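You operate a simulated robot arm through the tools that you are given. There is no shell and no other tool.

You are at the controls of a simulated robot arm. One attempt, no reset.

JOB
Finish up at the shelf of the sample table. At the end: the start button of logger c31 is switched off; the start button of logger c30 is switched off; the white film roll from the shelf of the sample table is on the top of the sample table; the deep drawer is shut; whatever was shut is shut again. Leave all else as you found it, and nothing knocked over (what rides in a drawer may roll over).

It is judged by the outcome, as a careful person would: the job done as asked, and still so three seconds after it is handed in. It fails if anything else is knocked over, pushed out of place, dropped, spilled or broken.

ROBOT AND FRAMES
A 7-joint arm with a two-finger parallel gripper, fixed in place. Base frame: the origin is at the foot of the arm, x ahead of it, y to its left, z up. Units: m, rad, N and s.
Its first joint turns from -2.304 to 2.304 rad. Payload 3.91 kg.
Tool frame: the origin (TCP) lies between the finger pads and is the grasp point; the fingertips stand 0.03 m ahead of it; z points along the fingers, y is the line along which they close. Largest opening 0.11 m; finger width 0.02, thickness 0.01; the body of the gripper, 0.048 by 0.112 m, starts 0.055 m behind the TCP.
Orientation is that of the tool frame in the base frame, as a unit quaternion [w, x, y, z]. With the fingers straight down and closing along the base's y, the tool's x points along the base's -x, its y along +y and its z along -z.

CONTROLS
- The arm moves only by the tool arm_command. Its argument "deltas" is text: rows parted by semicolons, each of 7 numbers parted by spaces: the shift along the tool's x, y, z in units of 500 mm (1.0 is 500 mm), then the turn, a rotation vector about the tool's x, y, z in units of 60 degrees (1.0 is 60 degrees), then the closure in counts, from 0 (fully open) to 255 (shut). In form: x y z wx wy wz jaw; .... A call has 1 to 20 rows; each row is the pose to reach, as a shift and turn from the pose commanded when the call began, along the tool's axes at that moment. A call with a number of a shift or a turn outside -1 to 1 is refused whole. A row lasts 0.2 s, in which the tool goes at most 0.05 m and 0.15 rad; a call with a longer step from one row to the next is refused whole, and so is a gripper value outside its range. A pose out of reach is approached as far as the arm can. The call stops where the force on the tool passes 40 N (or 10 N more than at its start, if that is more) or the arm is blocked; 0.2 s more then pass. The fingers move at their own pace (about 0.108 m/s each) and stop on an object; they squeeze with about 29 N. The grip force told is the motor's: it shows also when the fingers shut on nothing. Time passes only in rows, and 0.2 s behind the last, so rows that repeat a pose let the fingers close. The reply holds the time, the measured pose of the TCP, the force on the tool along the base axes, the opening and the grip force, in the units named above and with some noise, with the torque about the TCP (base axes, N m) and any sound that the robot's microphone picked up.
- Cameras (640 x 400 px; columns grow to the right, rows downward): "scene" is fixed at [0.2196, -0.6499, 1.5869]; the picture's right is [0.95, -0.31, 0.00], its down [-0.15, -0.47, -0.87] and it looks along [0.27, 0.83, -0.49] (base axes); focal length 338 px, centre (320, 200). "wrist" rides on the gripper at [0.072, 0.017, -0.103] in the tool frame; the picture's right is [-0.23, 0.97, 0.00], its down [-0.76, -0.18, -0.62] and it looks along [-0.61, -0.14, 0.78] (tool axes); focal length 222 px, centre (320, 200). There is no depth. A picture from a camera that has moved, and an enlarged one, comes with that camera's place and axes in the base frame and with its lens.
- camera(camera): a new picture of that camera. The clock stands still meanwhile.
- enlarge(camera, box): a new picture of the part [left, top, right, bottom] of that camera's present view, enlarged. The clock stands still meanwhile.
- hand_in(): hands the job in; it is judged then, once.

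Nothing tells you positions but the pictures and the camera data. Unless the task says otherwise, let go and move clear before handing in.

The tools are called after "Emit:" as name(argument=value, ...) on one line, values as JSON. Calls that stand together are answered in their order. arm_command: Moves the arm, as the interface text tells. Its arguments: {"type":"object","properties":{"deltas":{"type":"string"}},"required":["deltas"]} The other tools are called the same way: camera (camera) takes a picture; enlarge (camera, box) takes an enlarged picture of a part of a camera's view; hand_in () hands the job in.

At the start:

```text
clock: 0.0
ee_pos: [0.2742, 0.4653, 1.1741]
tcp_rot: [0.0, 0.0, 1.0, -0.001]
contact_force: [1.1, 0.6, 0.8]
moment: [0.0, 0.04, -0.02]
gripper_width: 0.1099
grip_force: 0.1
```

scene: 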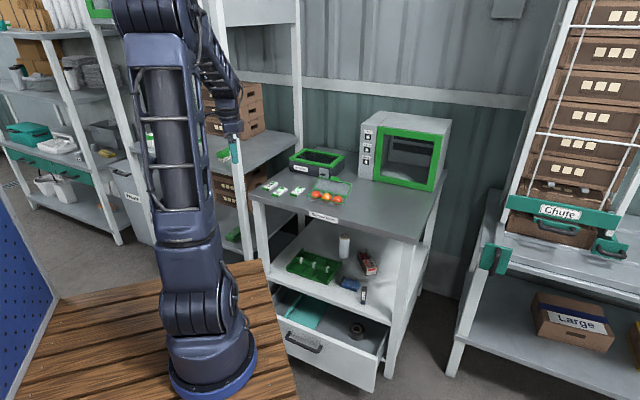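
wrist: 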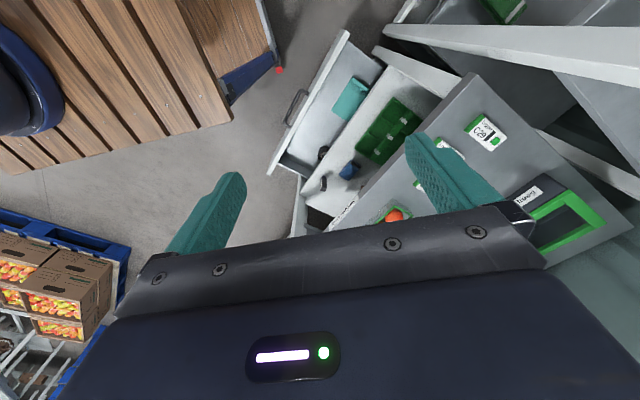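

I see a sample table with a shelf below its top, an open deep drawer at the bottom, and several small items on the top and shelf. I'll look closer before moving.

Emit:
enlarge(camera="scene", box=[240, 100, 460, 240])

Emit:
enlarge(camera="scene", box=[250, 210, 430, 400])

Emit:
enlarge(camera="wrist", box=[260, 20, 640, 270])

Emit:
enlarge(camera="scene", box=[250, 160, 350, 225])

```text
2.86 times, centred on (350, 170) of scene
camera zoom: at [0.2196, -0.6499, 1.5869], right [0.95, -0.31, 0.0], down [-0.15, -0.47, -0.87], along [0.27, 0.83, -0.49], focal length 966 px, centre (234, 286)
```

zoom: 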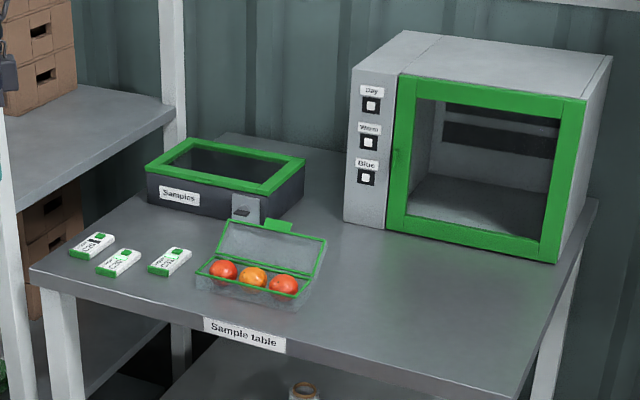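

```text
2.11 times, centred on (340, 305) of scene
camera zoom: at [0.2196, -0.6499, 1.5869], right [0.95, -0.31, 0.0], down [-0.15, -0.47, -0.87], along [0.27, 0.83, -0.49], focal length 712 px, centre (278, -21)
```

zoom: 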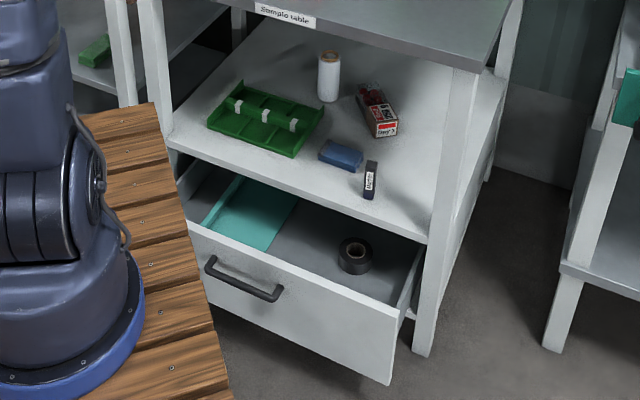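

```text
1.60 times, centred on (450, 145) of wrist
camera zoom: at [0.2019, 0.4816, 1.2755], right [0.23, 0.97, 0.0], down [0.76, -0.18, 0.62], along [0.61, -0.14, -0.78], focal length 355 px, centre (112, 288)
```

zoom: 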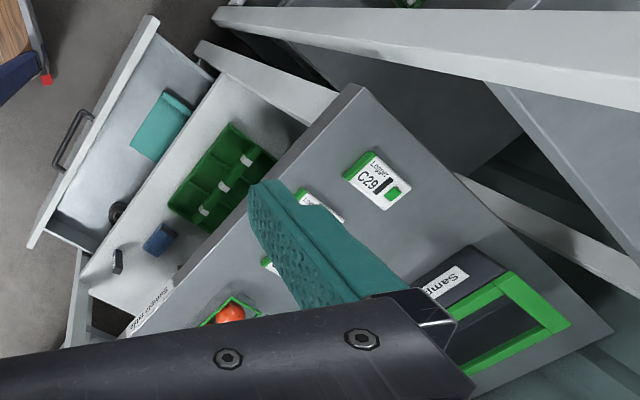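

```text
6.15 times, centred on (300, 192) of scene
camera zoom: at [0.2196, -0.6499, 1.5869], right [0.95, -0.31, 0.0], down [-0.15, -0.47, -0.87], along [0.27, 0.83, -0.49], focal length 2082 px, centre (443, 246)
```

zoom: 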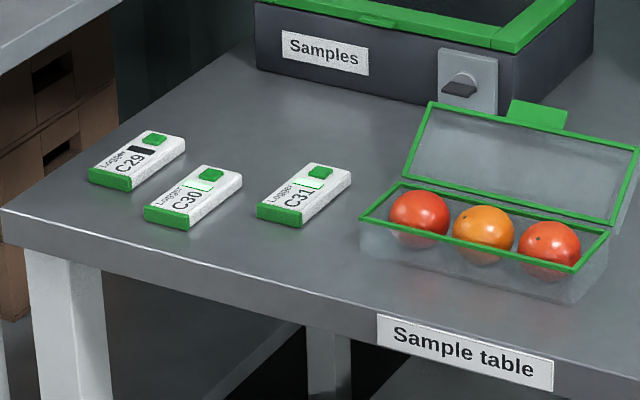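

The table faces the arm at about 45°, with its top at z≈0.865 and its shelf at z≈0.39. Loggers C29, C30 and C31 lie near the left front of the top. I'll move the wrist camera over them for a close look.

Emit:
arm_command(deltas="-0.05 0.055 0.024 0 0 0 255; -0.1 0.11 0.047 0 0 0 255; -0.15 0.165 0.07 0 0 0 255; -0.2 0.22 0.094 0 0 0 255; -0.25 0.275 0.118 0 0 0 255; -0.3 0.33 0.141 0 0 0 255; -0.34 0.38 0.165 0 0 0 255; -0.372 0.43 0.188 0 0 0 255")

Emit:
camera(camera="wrist")

Emit:
camera(camera="scene")

```text
clock: 1.8
ee_pos: [0.4604, 0.6801, 1.0801]
tcp_rot: [0.0, 0.0, 1.0, 0.001]
contact_force: [-0.5, -0.6, 1.0]
moment: [0.01, -0.02, -0.04]
gripper_width: 0.0
grip_force: 29.6
```

```text
taken
camera wrist: at [0.3882, 0.6966, 1.1825], right [0.23, 0.97, 0.0], down [0.76, -0.18, 0.62], along [0.61, -0.14, -0.78], focal length 222 px, centre (320, 200)
```

wrist: 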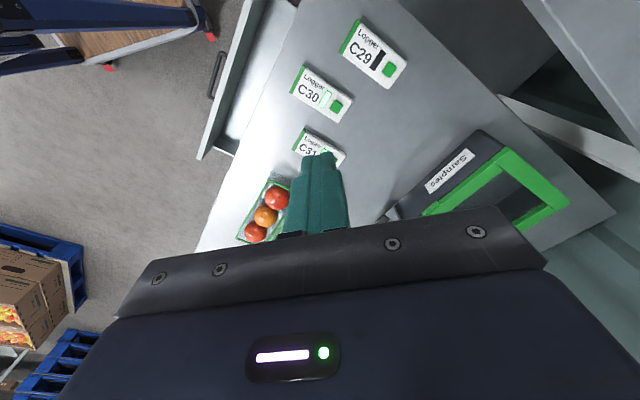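

```text
taken
```

scene: 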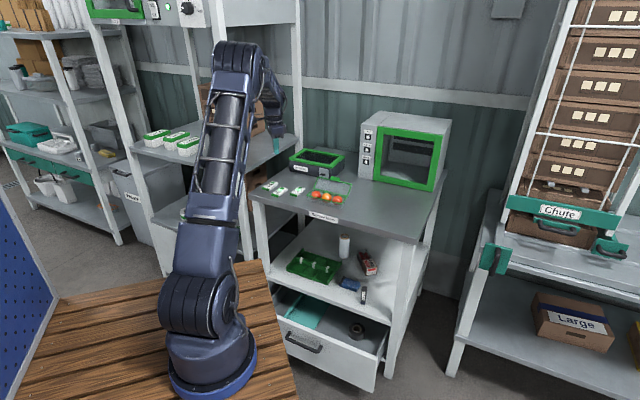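

The loggers are clearly visible now. I'll enlarge to read their displays and find the buttons.

Emit:
enlarge(camera="wrist", box=[270, 0, 430, 180])

Emit:
enlarge(camera="scene", box=[255, 170, 315, 205])

```text
2.22 times, centred on (350, 90) of wrist
camera zoom: at [0.3882, 0.6966, 1.1825], right [0.23, 0.97, 0.0], down [0.76, -0.18, 0.62], along [0.61, -0.14, -0.78], focal length 494 px, centre (253, 444)
```

zoom: 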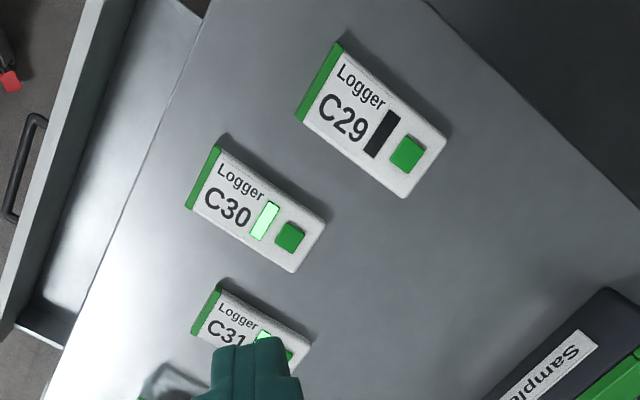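

```text
10.67 times, centred on (285, 188) of scene
camera zoom: at [0.2196, -0.6499, 1.5869], right [0.95, -0.31, 0.0], down [-0.15, -0.47, -0.87], along [0.27, 0.83, -0.49], focal length 3608 px, centre (693, 333)
```

zoom: 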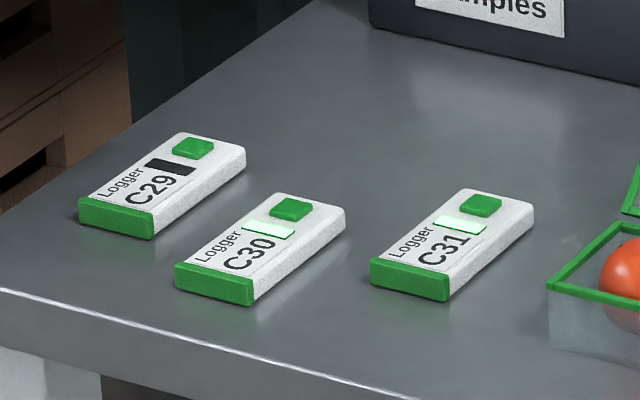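

C30 and C31 have lit displays, so they are on, and C29 is off. C30's button is near (0.479, 0.699, 0.88) and C31's near (0.556, 0.677). I'll turn the closed fingers 45° to line up with the button and hover over C30.

Emit:
arm_command(deltas="-0.006 0.006 0.027 0 0 0.125 255; -0.012 0.0125 0.053 0 0 0.25 255; -0.018 0.019 0.08 0 0 0.375 255; -0.024 0.025 0.107 0 0 0.5 255; -0.03 0.031 0.133 0 0 0.625 255; -0.0364 0.0376 0.16 0 0 0.75 255; -0.0364 0.0376 0.16 0 0 0.75 255")

Emit:
camera(camera="wrist")

Emit:
enlarge(camera="scene", box=[250, 150, 330, 205])

```text
clock: 3.4
ee_pos: [0.478, 0.699, 0.9996]
tcp_rot: [0.0, 0.383, 0.924, 0.0]
contact_force: [0.5, 0.5, -0.8]
moment: [0.02, 0.02, -0.01]
gripper_width: 0.0001
grip_force: 28.9
```

```text
taken
camera wrist: at [0.4395, 0.7613, 1.1022], right [0.85, 0.53, 0.0], down [0.41, -0.66, 0.62], along [0.33, -0.53, -0.78], focal length 222 px, centre (320, 200)
```

wrist: 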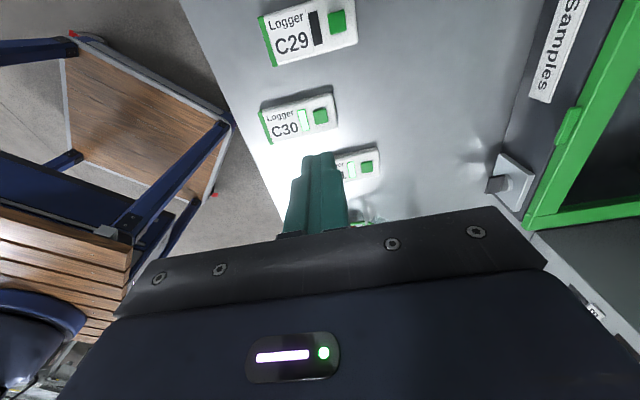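

```text
7.27 times, centred on (290, 178) of scene
camera zoom: at [0.2196, -0.6499, 1.5869], right [0.95, -0.31, 0.0], down [-0.15, -0.47, -0.87], along [0.27, 0.83, -0.49], focal length 2460 px, centre (538, 364)
```

zoom: 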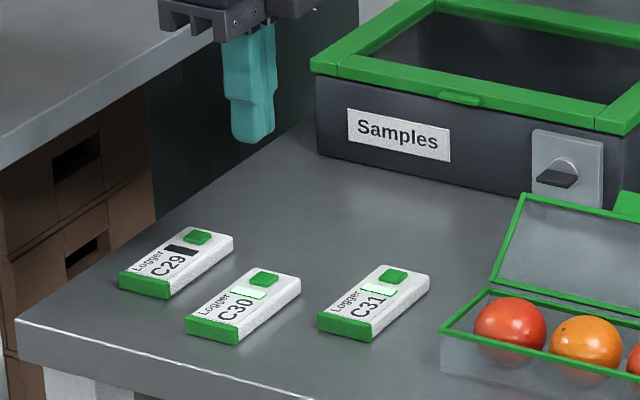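

I'm hovering over C30. An enlarged wrist view will refine the button positions.

Emit:
enlarge(camera="wrist", box=[240, 60, 400, 200])

```text
2.86 times, centred on (320, 130) of wrist
camera zoom: at [0.4395, 0.7613, 1.1022], right [0.85, 0.53, 0.0], down [0.41, -0.66, 0.62], along [0.33, -0.53, -0.78], focal length 635 px, centre (320, 400)
```

zoom: 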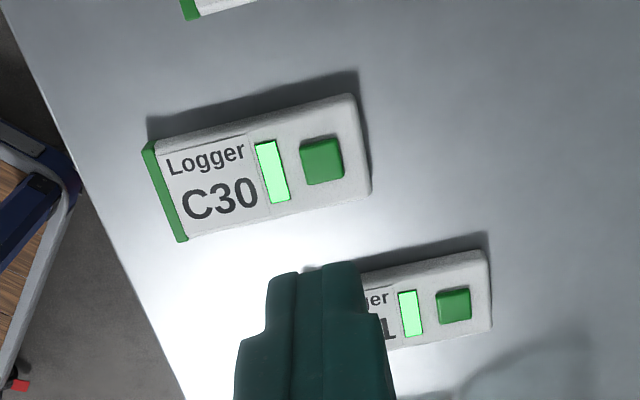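

Both wrist views agree that C30's button is at (0.4786, 0.6995) and C31's at (0.554, 0.679). I'll descend onto C30's button.

Emit:
arm_command(deltas="0 0 0.04 0 0 0 255; 0 0 0.08 0 0 0 255; 0 0 0.12 0 0 0 255; 0 0 0.15 0 0 0 255; 0 0 0.164 0 0 0 255; 0 0 0.168 0 0 0 255; 0 0 0.172 0 0 0 255")

Emit:
enlarge(camera="scene", box=[255, 165, 315, 205])

Emit:
enlarge(camera="wrist", box=[240, 60, 400, 200])

```text
clock: 5.0
ee_pos: [0.4798, 0.6999, 0.9133]
tcp_rot: [0.0, 0.383, 0.924, 0.0]
contact_force: [-0.1, -0.4, 0.2]
moment: [-0.01, 0.0, -0.01]
gripper_width: 0.0
grip_force: 28.7
```

```text
10.00 times, centred on (285, 185) of scene
camera zoom: at [0.2196, -0.6499, 1.5869], right [0.95, -0.31, 0.0], down [-0.15, -0.47, -0.87], along [0.27, 0.83, -0.49], focal length 3382 px, centre (670, 350)
```

zoom: 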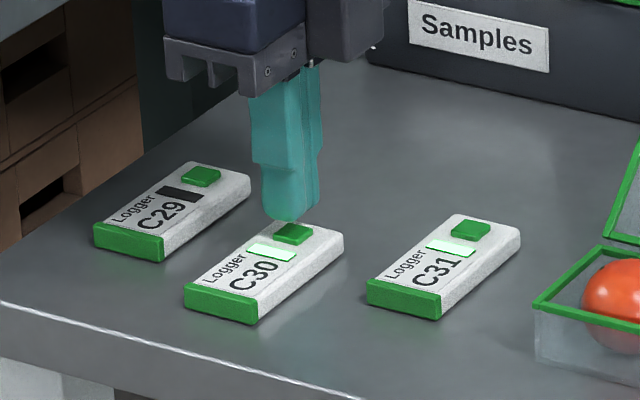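

```text
2.86 times, centred on (320, 130) of wrist
camera zoom: at [0.4402, 0.762, 1.0158], right [0.85, 0.53, 0.0], down [0.41, -0.66, 0.62], along [0.33, -0.53, -0.78], focal length 635 px, centre (320, 400)
```

zoom: 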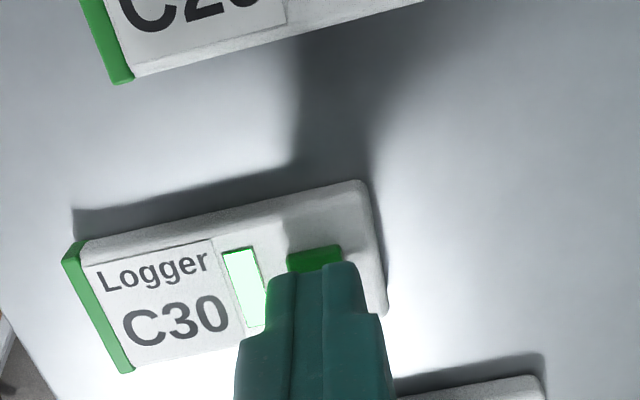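

The fingertip is just above the centre of C30's button. I'll press in 1 mm steps.

Emit:
arm_command(deltas="0 0 0.002 0 0 0 255; 0 0 0.004 0 0 0 255; 0 0 0.006 0 0 0 255; 0 0 0.008 0 0 0 255")

Emit:
enlarge(camera="scene", box=[255, 165, 315, 205])

```text
clock: 6.0
ee_pos: [0.4791, 0.698, 0.9086]
tcp_rot: [0.001, 0.384, 0.923, 0.001]
contact_force: [0.2, 0.1, -0.1]
moment: [-0.01, 0.0, -0.02]
gripper_width: 0.0
grip_force: 28.7
```

```text
10.00 times, centred on (285, 185) of scene
camera zoom: at [0.2196, -0.6499, 1.5869], right [0.95, -0.31, 0.0], down [-0.15, -0.47, -0.87], along [0.27, 0.83, -0.49], focal length 3382 px, centre (670, 350)
```

zoom: 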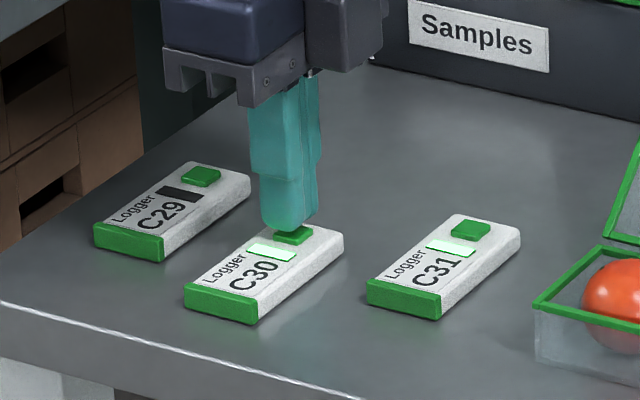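

Emit:
arm_command(deltas="0 0 0.002 0 0 0 255; 0 0 0.004 0 0 0 255; 0 0 0.006 0 0 0 255")

Emit:
enlarge(camera="scene", box=[255, 165, 315, 205])

```text
clock: 6.8
ee_pos: [0.4781, 0.6988, 0.9071]
tcp_rot: [0.001, 0.382, 0.924, 0.0]
contact_force: [-0.5, 0.5, 0.1]
moment: [-0.06, 0.02, 0.01]
gripper_width: 0.0
grip_force: 29.4
```

```text
10.00 times, centred on (285, 185) of scene
camera zoom: at [0.2196, -0.6499, 1.5869], right [0.95, -0.31, 0.0], down [-0.15, -0.47, -0.87], along [0.27, 0.83, -0.49], focal length 3382 px, centre (670, 350)
```

zoom: 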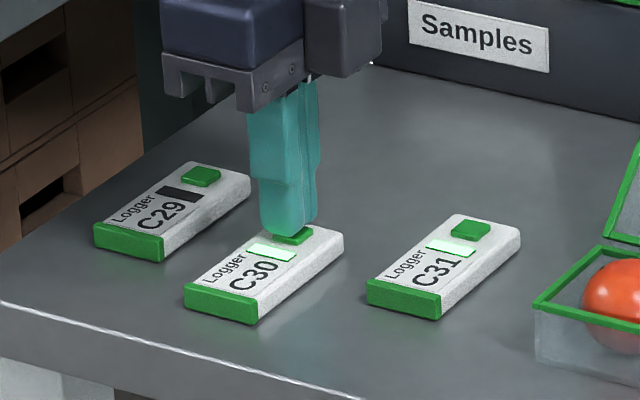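

Still no firm contact, so I'll continue down in small steps.

Emit:
arm_command(deltas="0 0 0.002 0 0 0 255; 0 0 0.004 0 0 0 255; 0 0 0.004 0 0 0 255")

Emit:
enlarge(camera="scene", box=[255, 165, 315, 205])

```text
clock: 7.6
ee_pos: [0.4788, 0.6982, 0.9041]
tcp_rot: [0.0, 0.382, 0.924, 0.0]
contact_force: [0.5, 0.4, 0.9]
moment: [0.01, 0.01, 0.01]
gripper_width: 0.0001
grip_force: 29.1
```

```text
10.00 times, centred on (285, 185) of scene
camera zoom: at [0.2196, -0.6499, 1.5869], right [0.95, -0.31, 0.0], down [-0.15, -0.47, -0.87], along [0.27, 0.83, -0.49], focal length 3382 px, centre (670, 350)
```

zoom: 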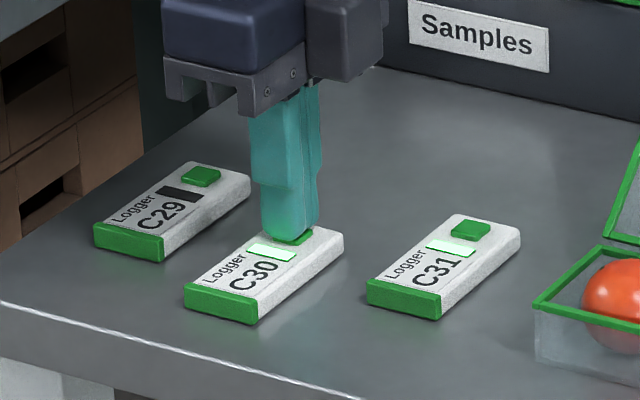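

Emit:
arm_command(deltas="0 0 0.002 0 0 0 255; 0 0 0.004 0 0 0 255; 0 0 0.004 0 0 0 255")

Emit:
enlarge(camera="scene", box=[255, 165, 315, 205])

```text
clock: 8.4
ee_pos: [0.4779, 0.6991, 0.9025]
tcp_rot: [0.0, 0.383, 0.924, 0.0]
contact_force: [2.3, -1.0, 3.6]
moment: [-0.02, -0.03, 0.01]
gripper_width: 0.0001
grip_force: 29.1
heard: click
```

```text
10.00 times, centred on (285, 185) of scene
camera zoom: at [0.2196, -0.6499, 1.5869], right [0.95, -0.31, 0.0], down [-0.15, -0.47, -0.87], along [0.27, 0.83, -0.49], focal length 3382 px, centre (670, 350)
```

zoom: 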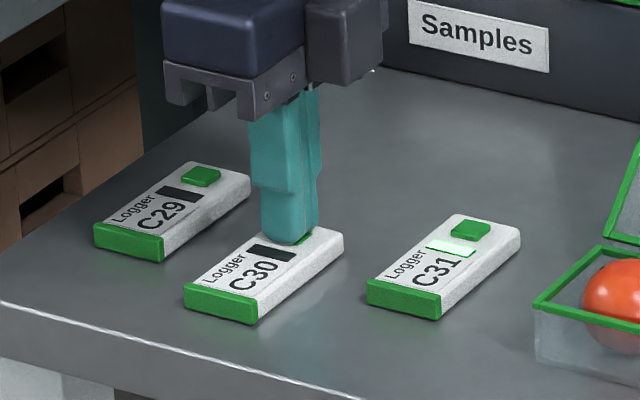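

Click heard, and C30's display went dark. I'll lift straight up and move over C31.

Emit:
arm_command(deltas="0 0 -0.03 0 0 0 255; 0 0 -0.08 0 0 0 255; -0.06 0.035 -0.08 0 0 0 255; -0.11 0.064 -0.08 0 0 0 255; -0.1348 0.0784 -0.08 0 0 0 255; -0.1348 0.0784 -0.05 0 0 0 255; -0.1348 0.0784 -0.03 0 0 0 255; -0.1348 0.0784 -0.018 0 0 0 255; -0.1348 0.0784 -0.014 0 0 0 255")

Emit:
enlarge(camera="scene", box=[255, 165, 315, 205])

Emit:
enlarge(camera="wrist", box=[240, 60, 400, 200])

```text
clock: 10.4
ee_pos: [0.5533, 0.6787, 0.9093]
tcp_rot: [0.0, 0.383, 0.924, 0.0]
contact_force: [0.1, -0.2, 0.2]
moment: [0.01, -0.01, 0.01]
gripper_width: 0.0
grip_force: 28.7
```

```text
10.00 times, centred on (285, 185) of scene
camera zoom: at [0.2196, -0.6499, 1.5869], right [0.95, -0.31, 0.0], down [-0.15, -0.47, -0.87], along [0.27, 0.83, -0.49], focal length 3382 px, centre (670, 350)
```

zoom: 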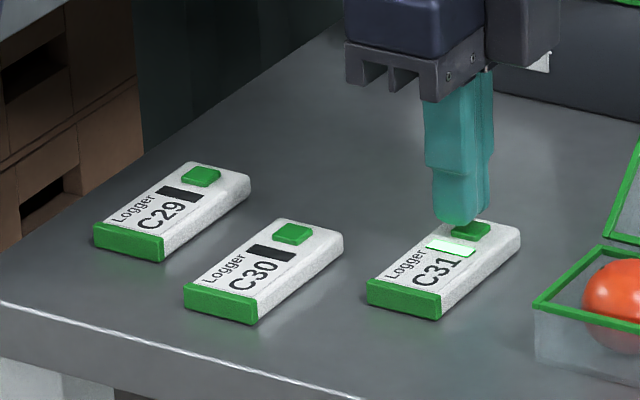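

```text
2.86 times, centred on (320, 130) of wrist
camera zoom: at [0.5144, 0.7417, 1.0119], right [0.85, 0.53, 0.0], down [0.41, -0.66, 0.62], along [0.33, -0.53, -0.78], focal length 635 px, centre (320, 400)
```

zoom: 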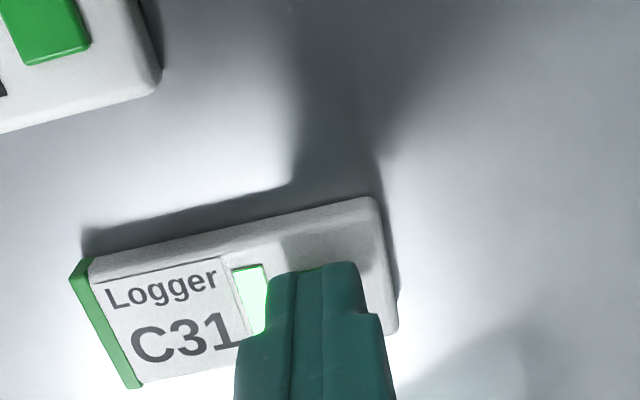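

C30 is off. The finger sits about 3 mm short of C31's button centre, so I'll shift it slightly and press.

Emit:
arm_command(deltas="-0.002 0.006 0 0 0 0 255; -0.002 0.006 0.004 0 0 0 255; -0.002 0.006 0.007 0 0 0 255; -0.002 0.006 0.010 0 0 0 255; -0.002 0.006 0.012 0 0 0 255")

Emit:
enlarge(camera="scene", box=[255, 165, 315, 205])

```text
clock: 11.6
ee_pos: [0.5577, 0.6801, 0.903]
tcp_rot: [0.0, 0.383, 0.924, 0.001]
contact_force: [-0.1, 0.4, 2.2]
moment: [0.03, 0.03, 0.03]
gripper_width: 0.0
grip_force: 28.6
heard: click
```

```text
10.00 times, centred on (285, 185) of scene
camera zoom: at [0.2196, -0.6499, 1.5869], right [0.95, -0.31, 0.0], down [-0.15, -0.47, -0.87], along [0.27, 0.83, -0.49], focal length 3382 px, centre (670, 350)
```

zoom: 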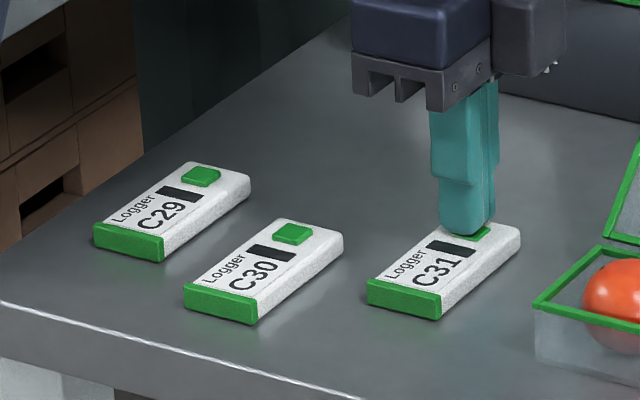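

Both loggers are now off. Next I'll lift clear and stage in front of the table, turning the gripper so it can reach into the shelf for the white roll.

Emit:
arm_command(deltas="0 0 -0.05 0 0 0 255; 0 0 -0.13 0 0 0 255; 0 0 -0.22 0 0 0 255; 0 0 -0.31 0 0 0 255; 0 0 -0.392 0 0 0 255; -0.04 -0.07 -0.392 0 0 0.08 255; -0.08 -0.14 -0.392 0 0 0.16 255; -0.12 -0.21 -0.392 0 0 0.24 255; -0.16 -0.28 -0.392 0 0 0.32 255; -0.2 -0.35 -0.392 0 0 0.4 255; -0.24 -0.42 -0.392 0 0 0.48 255; -0.28 -0.49 -0.392 0 0 0.56 255; -0.32 -0.56 -0.392 0 0 0.64 255; -0.35 -0.61 -0.392 0 0 0.7 255; -0.374 -0.65 -0.392 0 0 0.75 255; -0.374 -0.65 -0.392 0 0 0.75 255")

Emit:
camera(camera="scene")

Emit:
camera(camera="wrist")

```text
clock: 15.0
ee_pos: [0.4581, 0.3186, 1.0995]
tcp_rot: [0.0, 0.707, 0.707, 0.0]
contact_force: [0.4, -0.4, -0.4]
moment: [0.0, 0.01, -0.02]
gripper_width: 0.0
grip_force: 29.2
```

```text
taken
```

scene: 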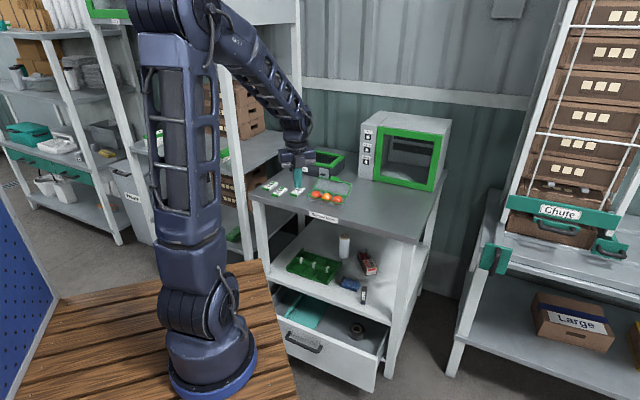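

```text
taken
camera wrist: at [0.4755, 0.3906, 1.2014], right [0.97, -0.23, 0.0], down [-0.18, -0.76, 0.62], along [-0.14, -0.61, -0.78], focal length 222 px, centre (320, 200)
```

wrist: 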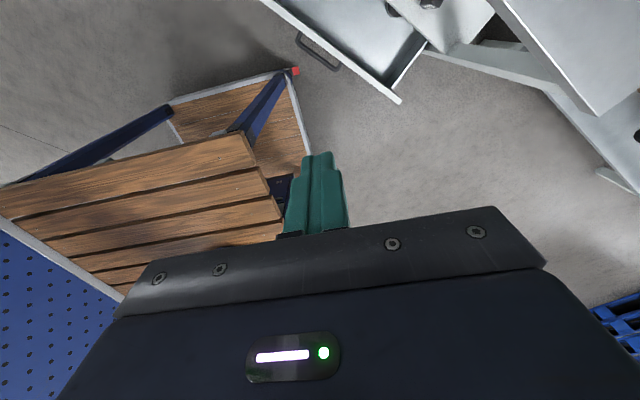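

The tool turns without trouble, and the arm's bench edge is well clear of where I'll work. I'll yaw another 45°, then pitch the gripper up toward the table.

Emit:
arm_command(deltas="0.02 0.02 0 0 0 0.11 255; 0.04 0.04 0 0 0 0.22 255; 0.06 0.06 0 0 0 0.33 255; 0.08 0.08 0 0 0 0.44 255; 0.1 0.1 0 0 0 0.55 255; 0.12 0.12 0 0 0 0.66 255; 0.1414 0.1414 0 0 0 0.75 255; 0.1414 0.1414 0 0 0 0.75 255")

```text
clock: 16.8
ee_pos: [0.53, 0.3894, 1.0987]
tcp_rot: [0.0, 0.924, 0.382, -0.001]
contact_force: [-0.1, 0.1, -1.3]
moment: [-0.02, -0.03, 0.02]
gripper_width: 0.0
grip_force: 29.1
```

The gripper is yawed along the table's depth axis as planned. Now I'll pitch up by 60° and open the fingers to about 9 cm.

Emit:
arm_command(deltas="0 0 0 0 0.12 0 200; 0 0 0 0 0.24 0 150; 0 0 0 0 0.36 0 100; 0 0 0 0 0.48 0 40; 0 0 0 0 0.6 0 40; 0 0 0 0 0.72 0 40; 0 0 0 0 0.84 0 40; 0 0 0 0 0.93 0 40; 0 0 0 0 1.0 0 40; 0 0 0 0 1.0 0 40")

Emit:
camera(camera="scene")

Emit:
camera(camera="wrist")

```text
clock: 19.0
ee_pos: [0.529, 0.3879, 1.1006]
tcp_rot: [-0.191, 0.8, 0.331, 0.462]
contact_force: [0.8, -0.1, -0.2]
moment: [0.0, -0.02, -0.02]
gripper_width: 0.0928
grip_force: 0.2
```

```text
taken
```

scene: 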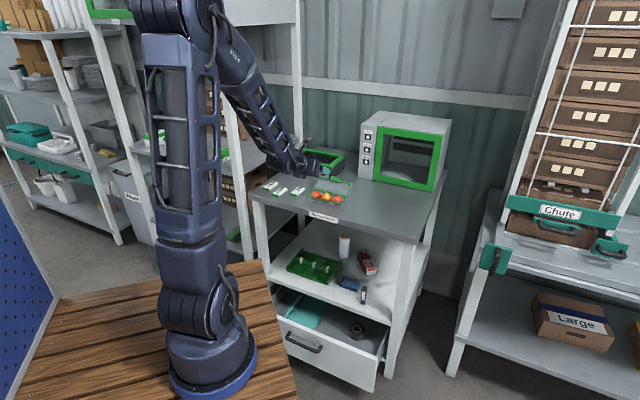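

```text
taken
camera wrist: at [0.5039, 0.3385, 1.2125], right [0.61, -0.77, -0.2], down [-0.78, -0.53, -0.35], along [0.16, 0.37, -0.92], focal length 222 px, centre (320, 200)
```

wrist: 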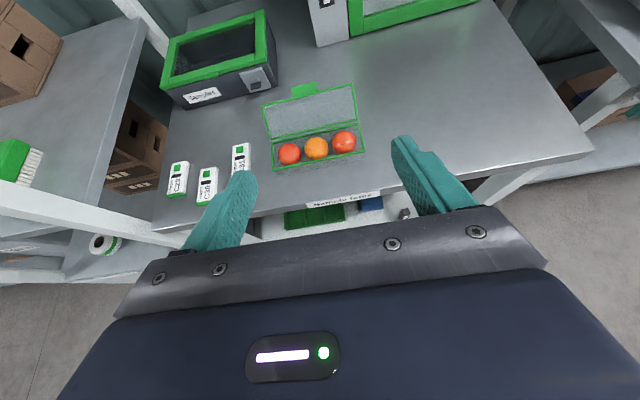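

The gripper points at the table, tilted 30° down, with the fingers open to 9 cm. I'll shift right and descend in front of the table edge toward shelf height.

Emit:
arm_command(deltas="0.007 0.07 0.013 0 0 0 40; 0.015 0.14 0.026 0 0 0 40; 0.022 0.2 0.038 0 0 0 40; -0.054 0.2 0.082 0 0 0 40; -0.13 0.2 0.126 0 0 0 40; -0.206 0.2 0.17 0 0 0 40; -0.282 0.2 0.214 0 0 0 40; -0.358 0.2 0.258 0 0 0 40; -0.358 0.2 0.258 0 0 0 40")

Emit:
camera(camera="scene")

Emit:
camera(camera="wrist")

```text
clock: 21.0
ee_pos: [0.6202, 0.335, 0.8783]
tcp_rot: [-0.191, 0.8, 0.332, 0.462]
contact_force: [0.1, -0.5, -0.3]
moment: [0.0, 0.01, 0.0]
gripper_width: 0.0928
grip_force: 0.1
```

```text
taken
```

scene: 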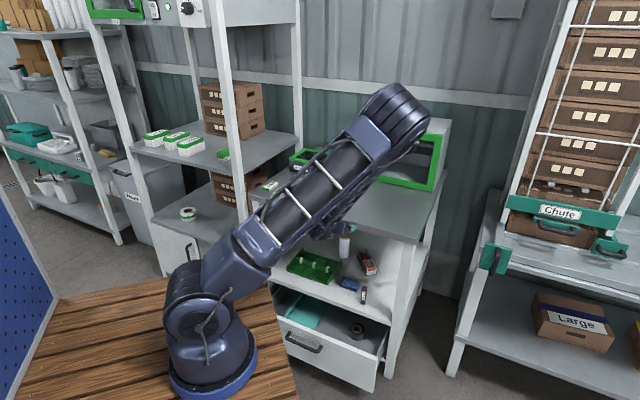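

```text
taken
camera wrist: at [0.5925, 0.2847, 0.9916], right [0.61, -0.77, -0.2], down [-0.78, -0.53, -0.35], along [0.16, 0.36, -0.92], focal length 222 px, centre (320, 200)
```

wrist: 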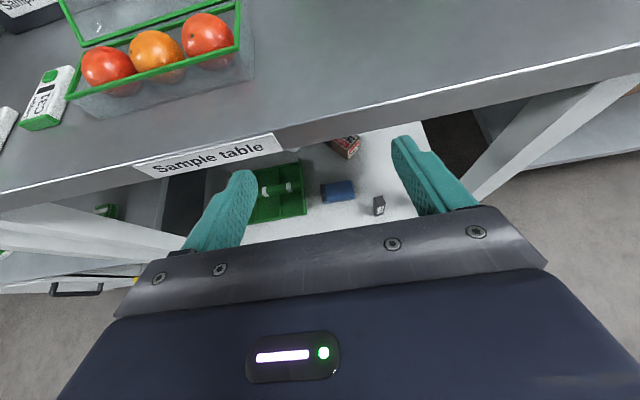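

The elbow is up and the hand is clear of the table edge. I'll lower below the tabletop while flattening the tilt to 15°, so I can look into the shelf.

Emit:
arm_command(deltas="-0.08 0 0.046 0 0.05 0 40; -0.16 0 0.092 0 0.1 0 40; -0.24 0 0.139 0 0.15 0 40; -0.32 0 0.185 0 0.2 0 40; -0.4 0 0.231 0 0.25 0 40; -0.485 0 0.28 0 0.25 0 40; -0.485 0 0.28 0 0.25 0 40")

Emit:
camera(camera="scene")

Emit:
camera(camera="wrist")

```text
clock: 22.6
ee_pos: [0.617, 0.3354, 0.598]
tcp_rot: [-0.233, 0.733, 0.304, 0.562]
contact_force: [0.0, -0.2, 0.5]
moment: [-0.06, -0.02, 0.0]
gripper_width: 0.0928
grip_force: 0.1
```

```text
taken
```

scene: 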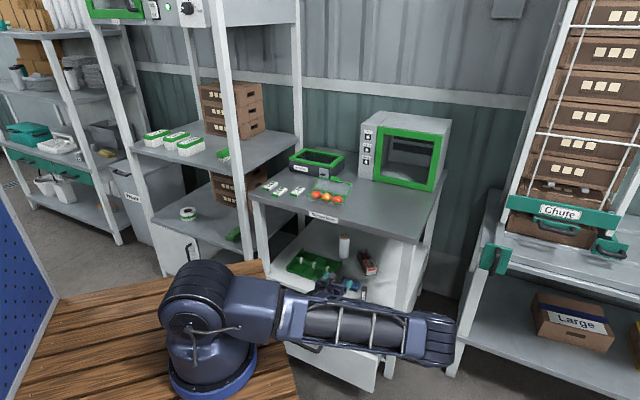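

```text
taken
camera wrist: at [0.5712, 0.2653, 0.6937], right [0.65, -0.73, -0.22], down [-0.69, -0.44, -0.58], along [0.32, 0.52, -0.79], focal length 222 px, centre (320, 200)
```

wrist: 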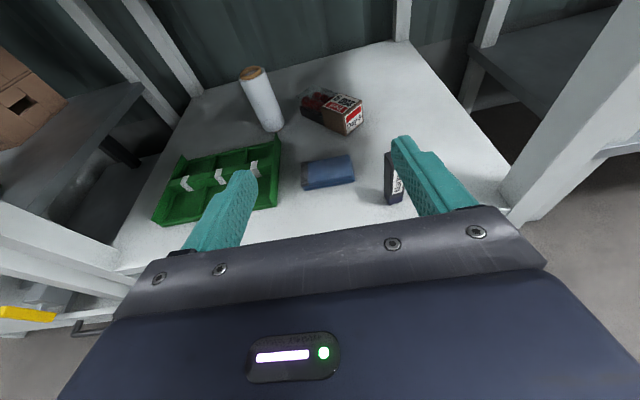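

I have a clear view of the shelf now: the white roll stands behind the green tray's right end, with the battery box to its right. I'll enlarge to locate it precisely.

Emit:
enlarge(camera="wrist", box=[150, 40, 430, 215])

Emit:
enlarge(camera="scene", box=[260, 215, 420, 315])

```text
2.29 times, centred on (290, 128) of wrist
camera zoom: at [0.5712, 0.2653, 0.6937], right [0.65, -0.73, -0.22], down [-0.69, -0.44, -0.58], along [0.32, 0.52, -0.79], focal length 508 px, centre (389, 366)
```

zoom: 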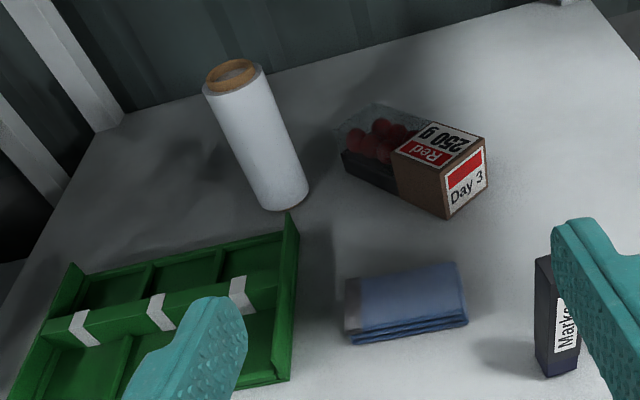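

```text
4.00 times, centred on (340, 265) of scene
camera zoom: at [0.2196, -0.6499, 1.5869], right [0.95, -0.31, 0.0], down [-0.15, -0.47, -0.87], along [0.27, 0.83, -0.49], focal length 1353 px, centre (240, -60)
```

zoom: 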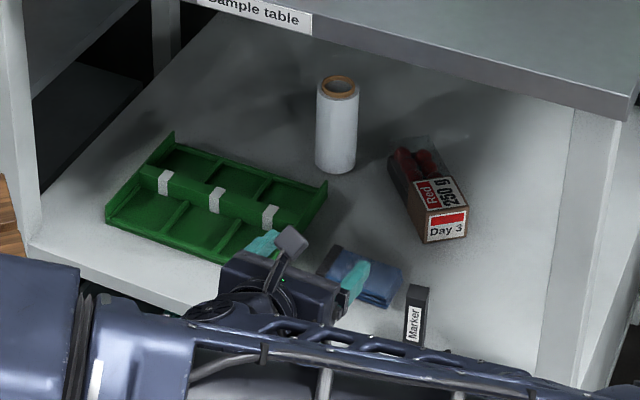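

The roll's axis is near (0.802, 0.715), which is 1.07 m along the table's depth line. It is about 5.5 cm wide and 14 cm tall. I'll move in above the tray with the fingers at 8 cm.

Emit:
arm_command(deltas="0.008 -0.039 0.075 0 0 0 70; 0.016 -0.079 0.15 0 0 0 70; 0.025 -0.118 0.224 0 0 0 70; 0.033 -0.157 0.299 0 0 0 70; 0.041 -0.196 0.374 0 0 0 70; 0.049 -0.236 0.448 0 0 0 70; 0.0574 -0.275 0.523 0 0 0 70; 0.0574 -0.275 0.523 0 0 0 70")

Emit:
camera(camera="scene")

Emit:
camera(camera="wrist")

```text
clock: 24.4
ee_pos: [0.703, 0.6141, 0.5575]
tcp_rot: [-0.233, 0.733, 0.304, 0.562]
contact_force: [-0.3, -0.5, -0.7]
moment: [-0.01, -0.01, 0.01]
gripper_width: 0.0798
grip_force: 0.1
```

```text
taken
```

scene: 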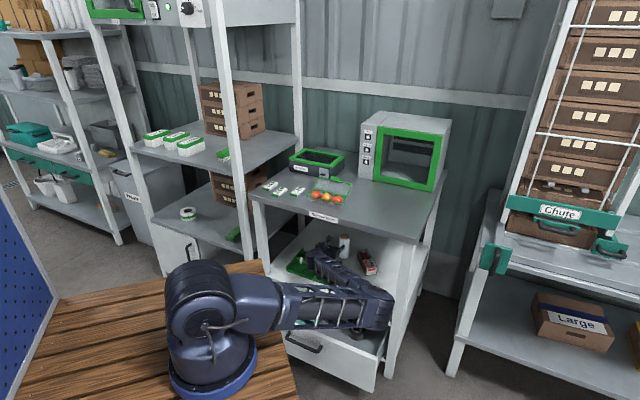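

```text
taken
camera wrist: at [0.6584, 0.5456, 0.6525], right [0.65, -0.73, -0.22], down [-0.69, -0.44, -0.57], along [0.32, 0.52, -0.79], focal length 222 px, centre (320, 200)
```

wrist: 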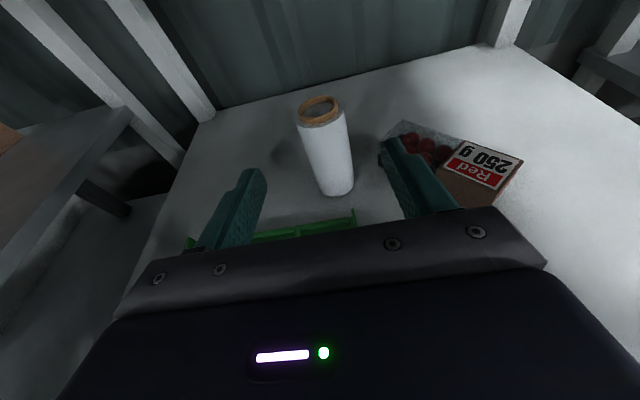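

The roll is lined up between the fingers. I'll descend to grip height and check before closing in.

Emit:
arm_command(deltas="-0.058 0.002 0.046 0 0 0 70; -0.116 0.002 0.093 0 0 0 70; -0.1 0.002 0.153 0 0 0 70; -0.1 0.002 0.153 0 0 0 70")

Emit:
camera(camera="wrist")

Emit:
enlarge(camera="scene", box=[260, 215, 420, 315])

```text
clock: 25.4
ee_pos: [0.7454, 0.659, 0.4927]
tcp_rot: [-0.233, 0.733, 0.303, 0.563]
contact_force: [0.0, -0.6, -0.4]
moment: [0.0, -0.02, -0.08]
gripper_width: 0.0802
grip_force: 0.1
```

```text
taken
camera wrist: at [0.7005, 0.5881, 0.5877], right [0.65, -0.73, -0.22], down [-0.69, -0.44, -0.57], along [0.32, 0.52, -0.79], focal length 222 px, centre (320, 200)
```

wrist: 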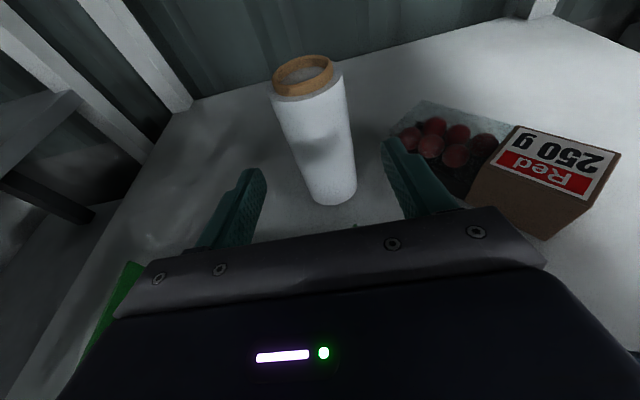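

```text
4.00 times, centred on (340, 265) of scene
camera zoom: at [0.2196, -0.6499, 1.5869], right [0.95, -0.31, 0.0], down [-0.15, -0.47, -0.87], along [0.27, 0.83, -0.49], focal length 1353 px, centre (240, -60)
```

zoom: 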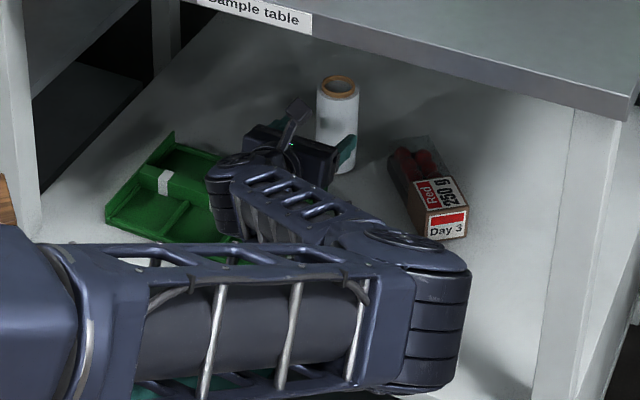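

The fingers straddle the roll at z≈0.49. I'll move in the last 7 cm and then close.

Emit:
arm_command(deltas="0.012 0 0.045 0 0 0 70; 0.024 0 0.09 0 0 0 70; 0.036 0 0.135 0 0 0 70; 0.036 0 0.135 0 0 0 70")

Emit:
camera(camera="wrist")

```text
clock: 26.4
ee_pos: [0.7963, 0.7086, 0.4923]
tcp_rot: [-0.233, 0.733, 0.303, 0.562]
contact_force: [-0.1, 0.2, -0.1]
moment: [0.0, 0.03, -0.01]
gripper_width: 0.08
grip_force: 0.0
```

```text
taken
camera wrist: at [0.7502, 0.638, 0.5873], right [0.65, -0.73, -0.22], down [-0.69, -0.44, -0.57], along [0.32, 0.52, -0.79], focal length 222 px, centre (320, 200)
```

wrist: 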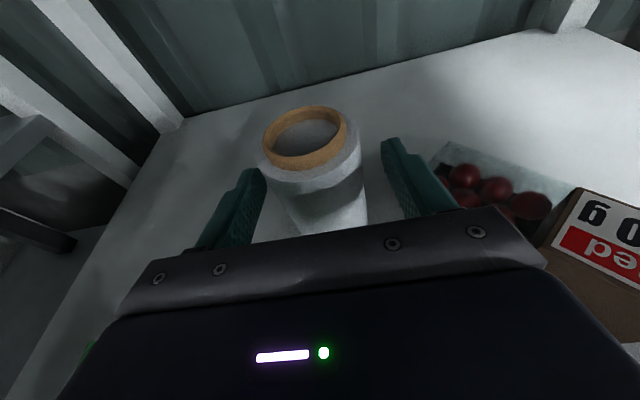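

The roll sits between the pads, so I'll close on it.

Emit:
arm_command(deltas="0 0 0 0 0 0 110; 0 0 0 0 0 0 130; 0 0 0 0 0 0 160; 0 0 0 0 0 0 200; 0 0 0 0 0 0 255; 0 0 0 0 0 0 255")

Emit:
camera(camera="wrist")

```text
clock: 27.8
ee_pos: [0.7945, 0.7086, 0.4915]
tcp_rot: [-0.233, 0.733, 0.303, 0.563]
contact_force: [0.0, 1.9, 1.8]
moment: [0.05, -0.05, 0.04]
gripper_width: 0.0583
grip_force: 28.8
```

```text
taken
camera wrist: at [0.7501, 0.6379, 0.5875], right [0.65, -0.73, -0.22], down [-0.69, -0.44, -0.57], along [0.32, 0.52, -0.79], focal length 222 px, centre (320, 200)
```

wrist: 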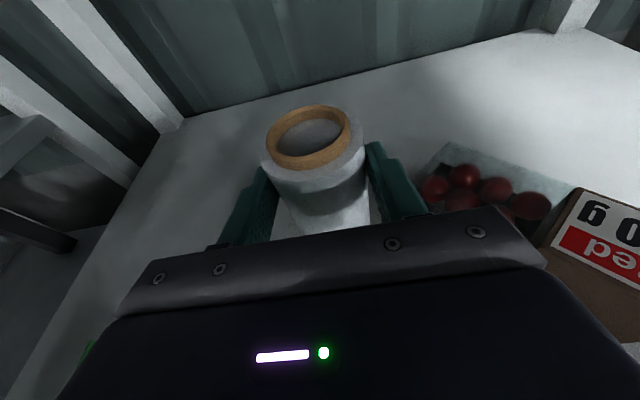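

The grip is firm at 5.8 cm. I'll lift 11 cm and back out along the same kind of path.

Emit:
arm_command(deltas="0.04 0 -0.011 0 0 0 255; 0.12 0 -0.032 0 0 0 255; 0.2125 0 -0.057 0 0 0 255; 0.2125 0 -0.057 0 0 0 255")

Emit:
camera(camera="wrist")

Emit:
enlarge(camera="scene", box=[260, 200, 420, 300])

```text
clock: 28.8
ee_pos: [0.7972, 0.7053, 0.6029]
tcp_rot: [-0.233, 0.733, 0.304, 0.562]
contact_force: [0.0, -1.2, -1.9]
moment: [-0.04, 0.02, 0.0]
gripper_width: 0.0582
grip_force: 28.8
```

```text
taken
camera wrist: at [0.7517, 0.6367, 0.6993], right [0.65, -0.73, -0.22], down [-0.69, -0.44, -0.57], along [0.32, 0.52, -0.79], focal length 222 px, centre (320, 200)
```

wrist: 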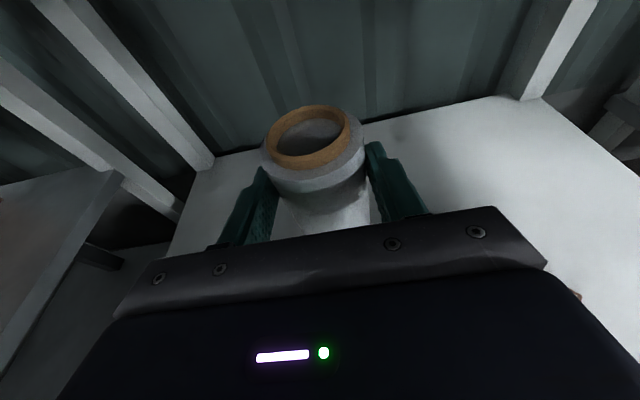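

```text
4.00 times, centred on (340, 250) of scene
camera zoom: at [0.2196, -0.6499, 1.5869], right [0.95, -0.31, 0.0], down [-0.15, -0.47, -0.87], along [0.27, 0.83, -0.49], focal length 1353 px, centre (240, 0)
```

zoom: 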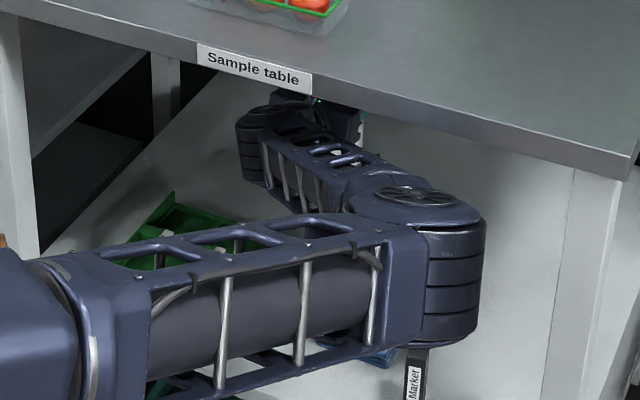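

The roll is clear of the tray. I'll back out of the shelf.

Emit:
arm_command(deltas="-0.02 0.01 -0.075 0 0 0 255; -0.04 0.02 -0.15 0 0 0 255; -0.06 0.03 -0.225 0 0 0 255; -0.08 0.045 -0.3 0 0 0 255")

Emit:
camera(camera="scene")

Emit:
camera(camera="wrist")

```text
clock: 29.8
ee_pos: [0.7034, 0.5791, 0.6019]
tcp_rot: [-0.233, 0.733, 0.303, 0.562]
contact_force: [-0.3, -1.1, -2.9]
moment: [-0.04, 0.02, 0.01]
gripper_width: 0.058
grip_force: 28.8
```

```text
taken
```

scene: 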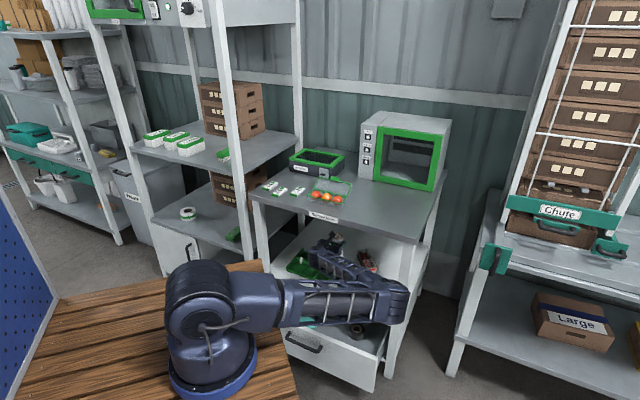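

```text
taken
camera wrist: at [0.6582, 0.51, 0.6982], right [0.65, -0.73, -0.22], down [-0.69, -0.44, -0.57], along [0.32, 0.52, -0.79], focal length 222 px, centre (320, 200)
```

wrist: 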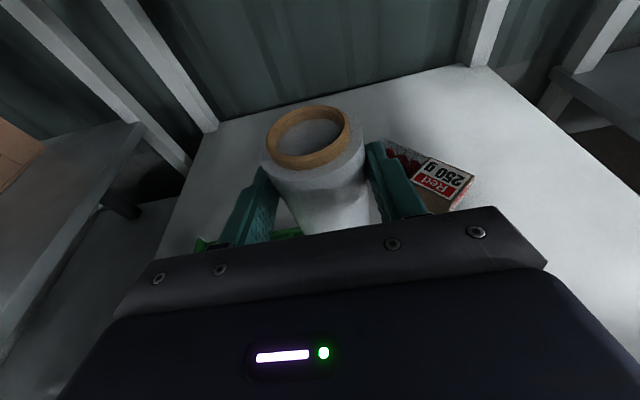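

Backing out cleanly. I'll continue until the roll is in front of the table edge.

Emit:
arm_command(deltas="-0.019 0.038 -0.071 0 0 0 255; -0.038 0.075 -0.142 0 0 0 255; -0.057 0.113 -0.213 0 0 0 255; -0.076 0.151 -0.284 0 0 0 255; -0.095 0.188 -0.355 0 0 0 255; -0.114 0.226 -0.426 0 0 0 255; -0.133 0.264 -0.4965 0 0 0 255; -0.133 0.264 -0.4965 0 0 0 255")

Emit:
camera(camera="scene")

Emit:
camera(camera="wrist")

```text
clock: 31.6
ee_pos: [0.6144, 0.3069, 0.6023]
tcp_rot: [-0.233, 0.733, 0.304, 0.562]
contact_force: [-0.2, 0.1, -2.9]
moment: [-0.03, 0.08, 0.01]
gripper_width: 0.058
grip_force: 29.0
```

```text
taken
```

scene: 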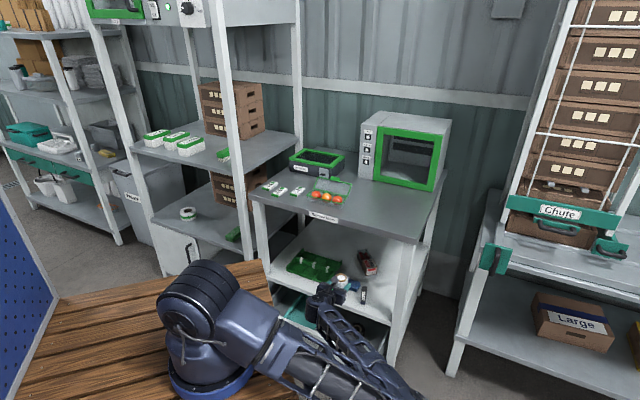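

```text
taken
camera wrist: at [0.569, 0.2363, 0.6981], right [0.65, -0.73, -0.22], down [-0.69, -0.44, -0.57], along [0.32, 0.52, -0.79], focal length 222 px, centre (320, 200)
```

wrist: 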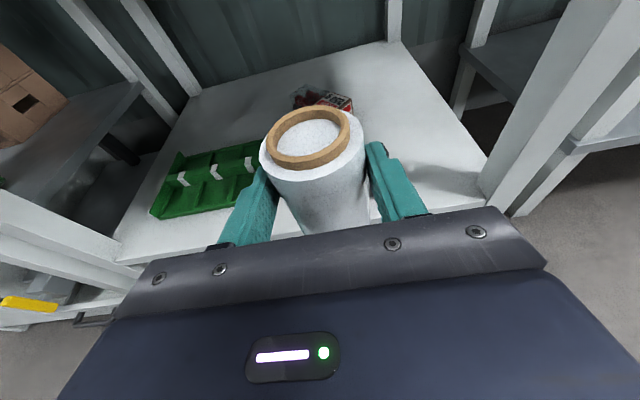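

The roll is out in front of the table. I'll rise above the tabletop in two stages.

Emit:
arm_command(deltas="0.07 0 -0.0186 0 0 0 255; 0.14 0 -0.037 0 0 0 255; 0.21 0 -0.056 0 0 0 255; 0.28 0 -0.075 0 0 0 255; 0.35 0 -0.0935 0 0 0 255; 0.42 0 -0.112 0 0 0 255; 0.42 0 -0.112 0 0 0 255")

Emit:
camera(camera="scene")

```text
clock: 33.2
ee_pos: [0.6142, 0.3048, 0.8203]
tcp_rot: [-0.233, 0.733, 0.303, 0.562]
contact_force: [-0.2, 0.2, -2.5]
moment: [-0.02, 0.0, 0.05]
gripper_width: 0.0581
grip_force: 29.0
```

```text
taken
```

scene: 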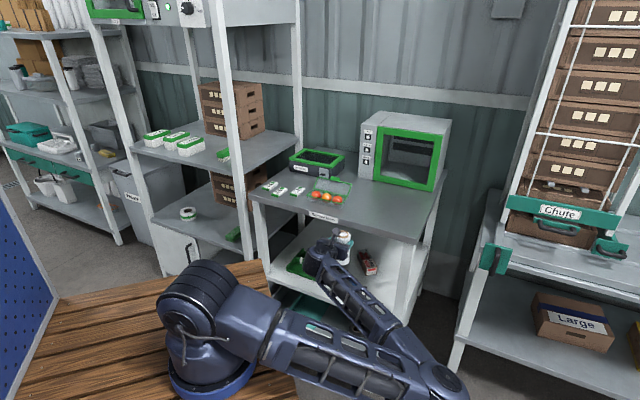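

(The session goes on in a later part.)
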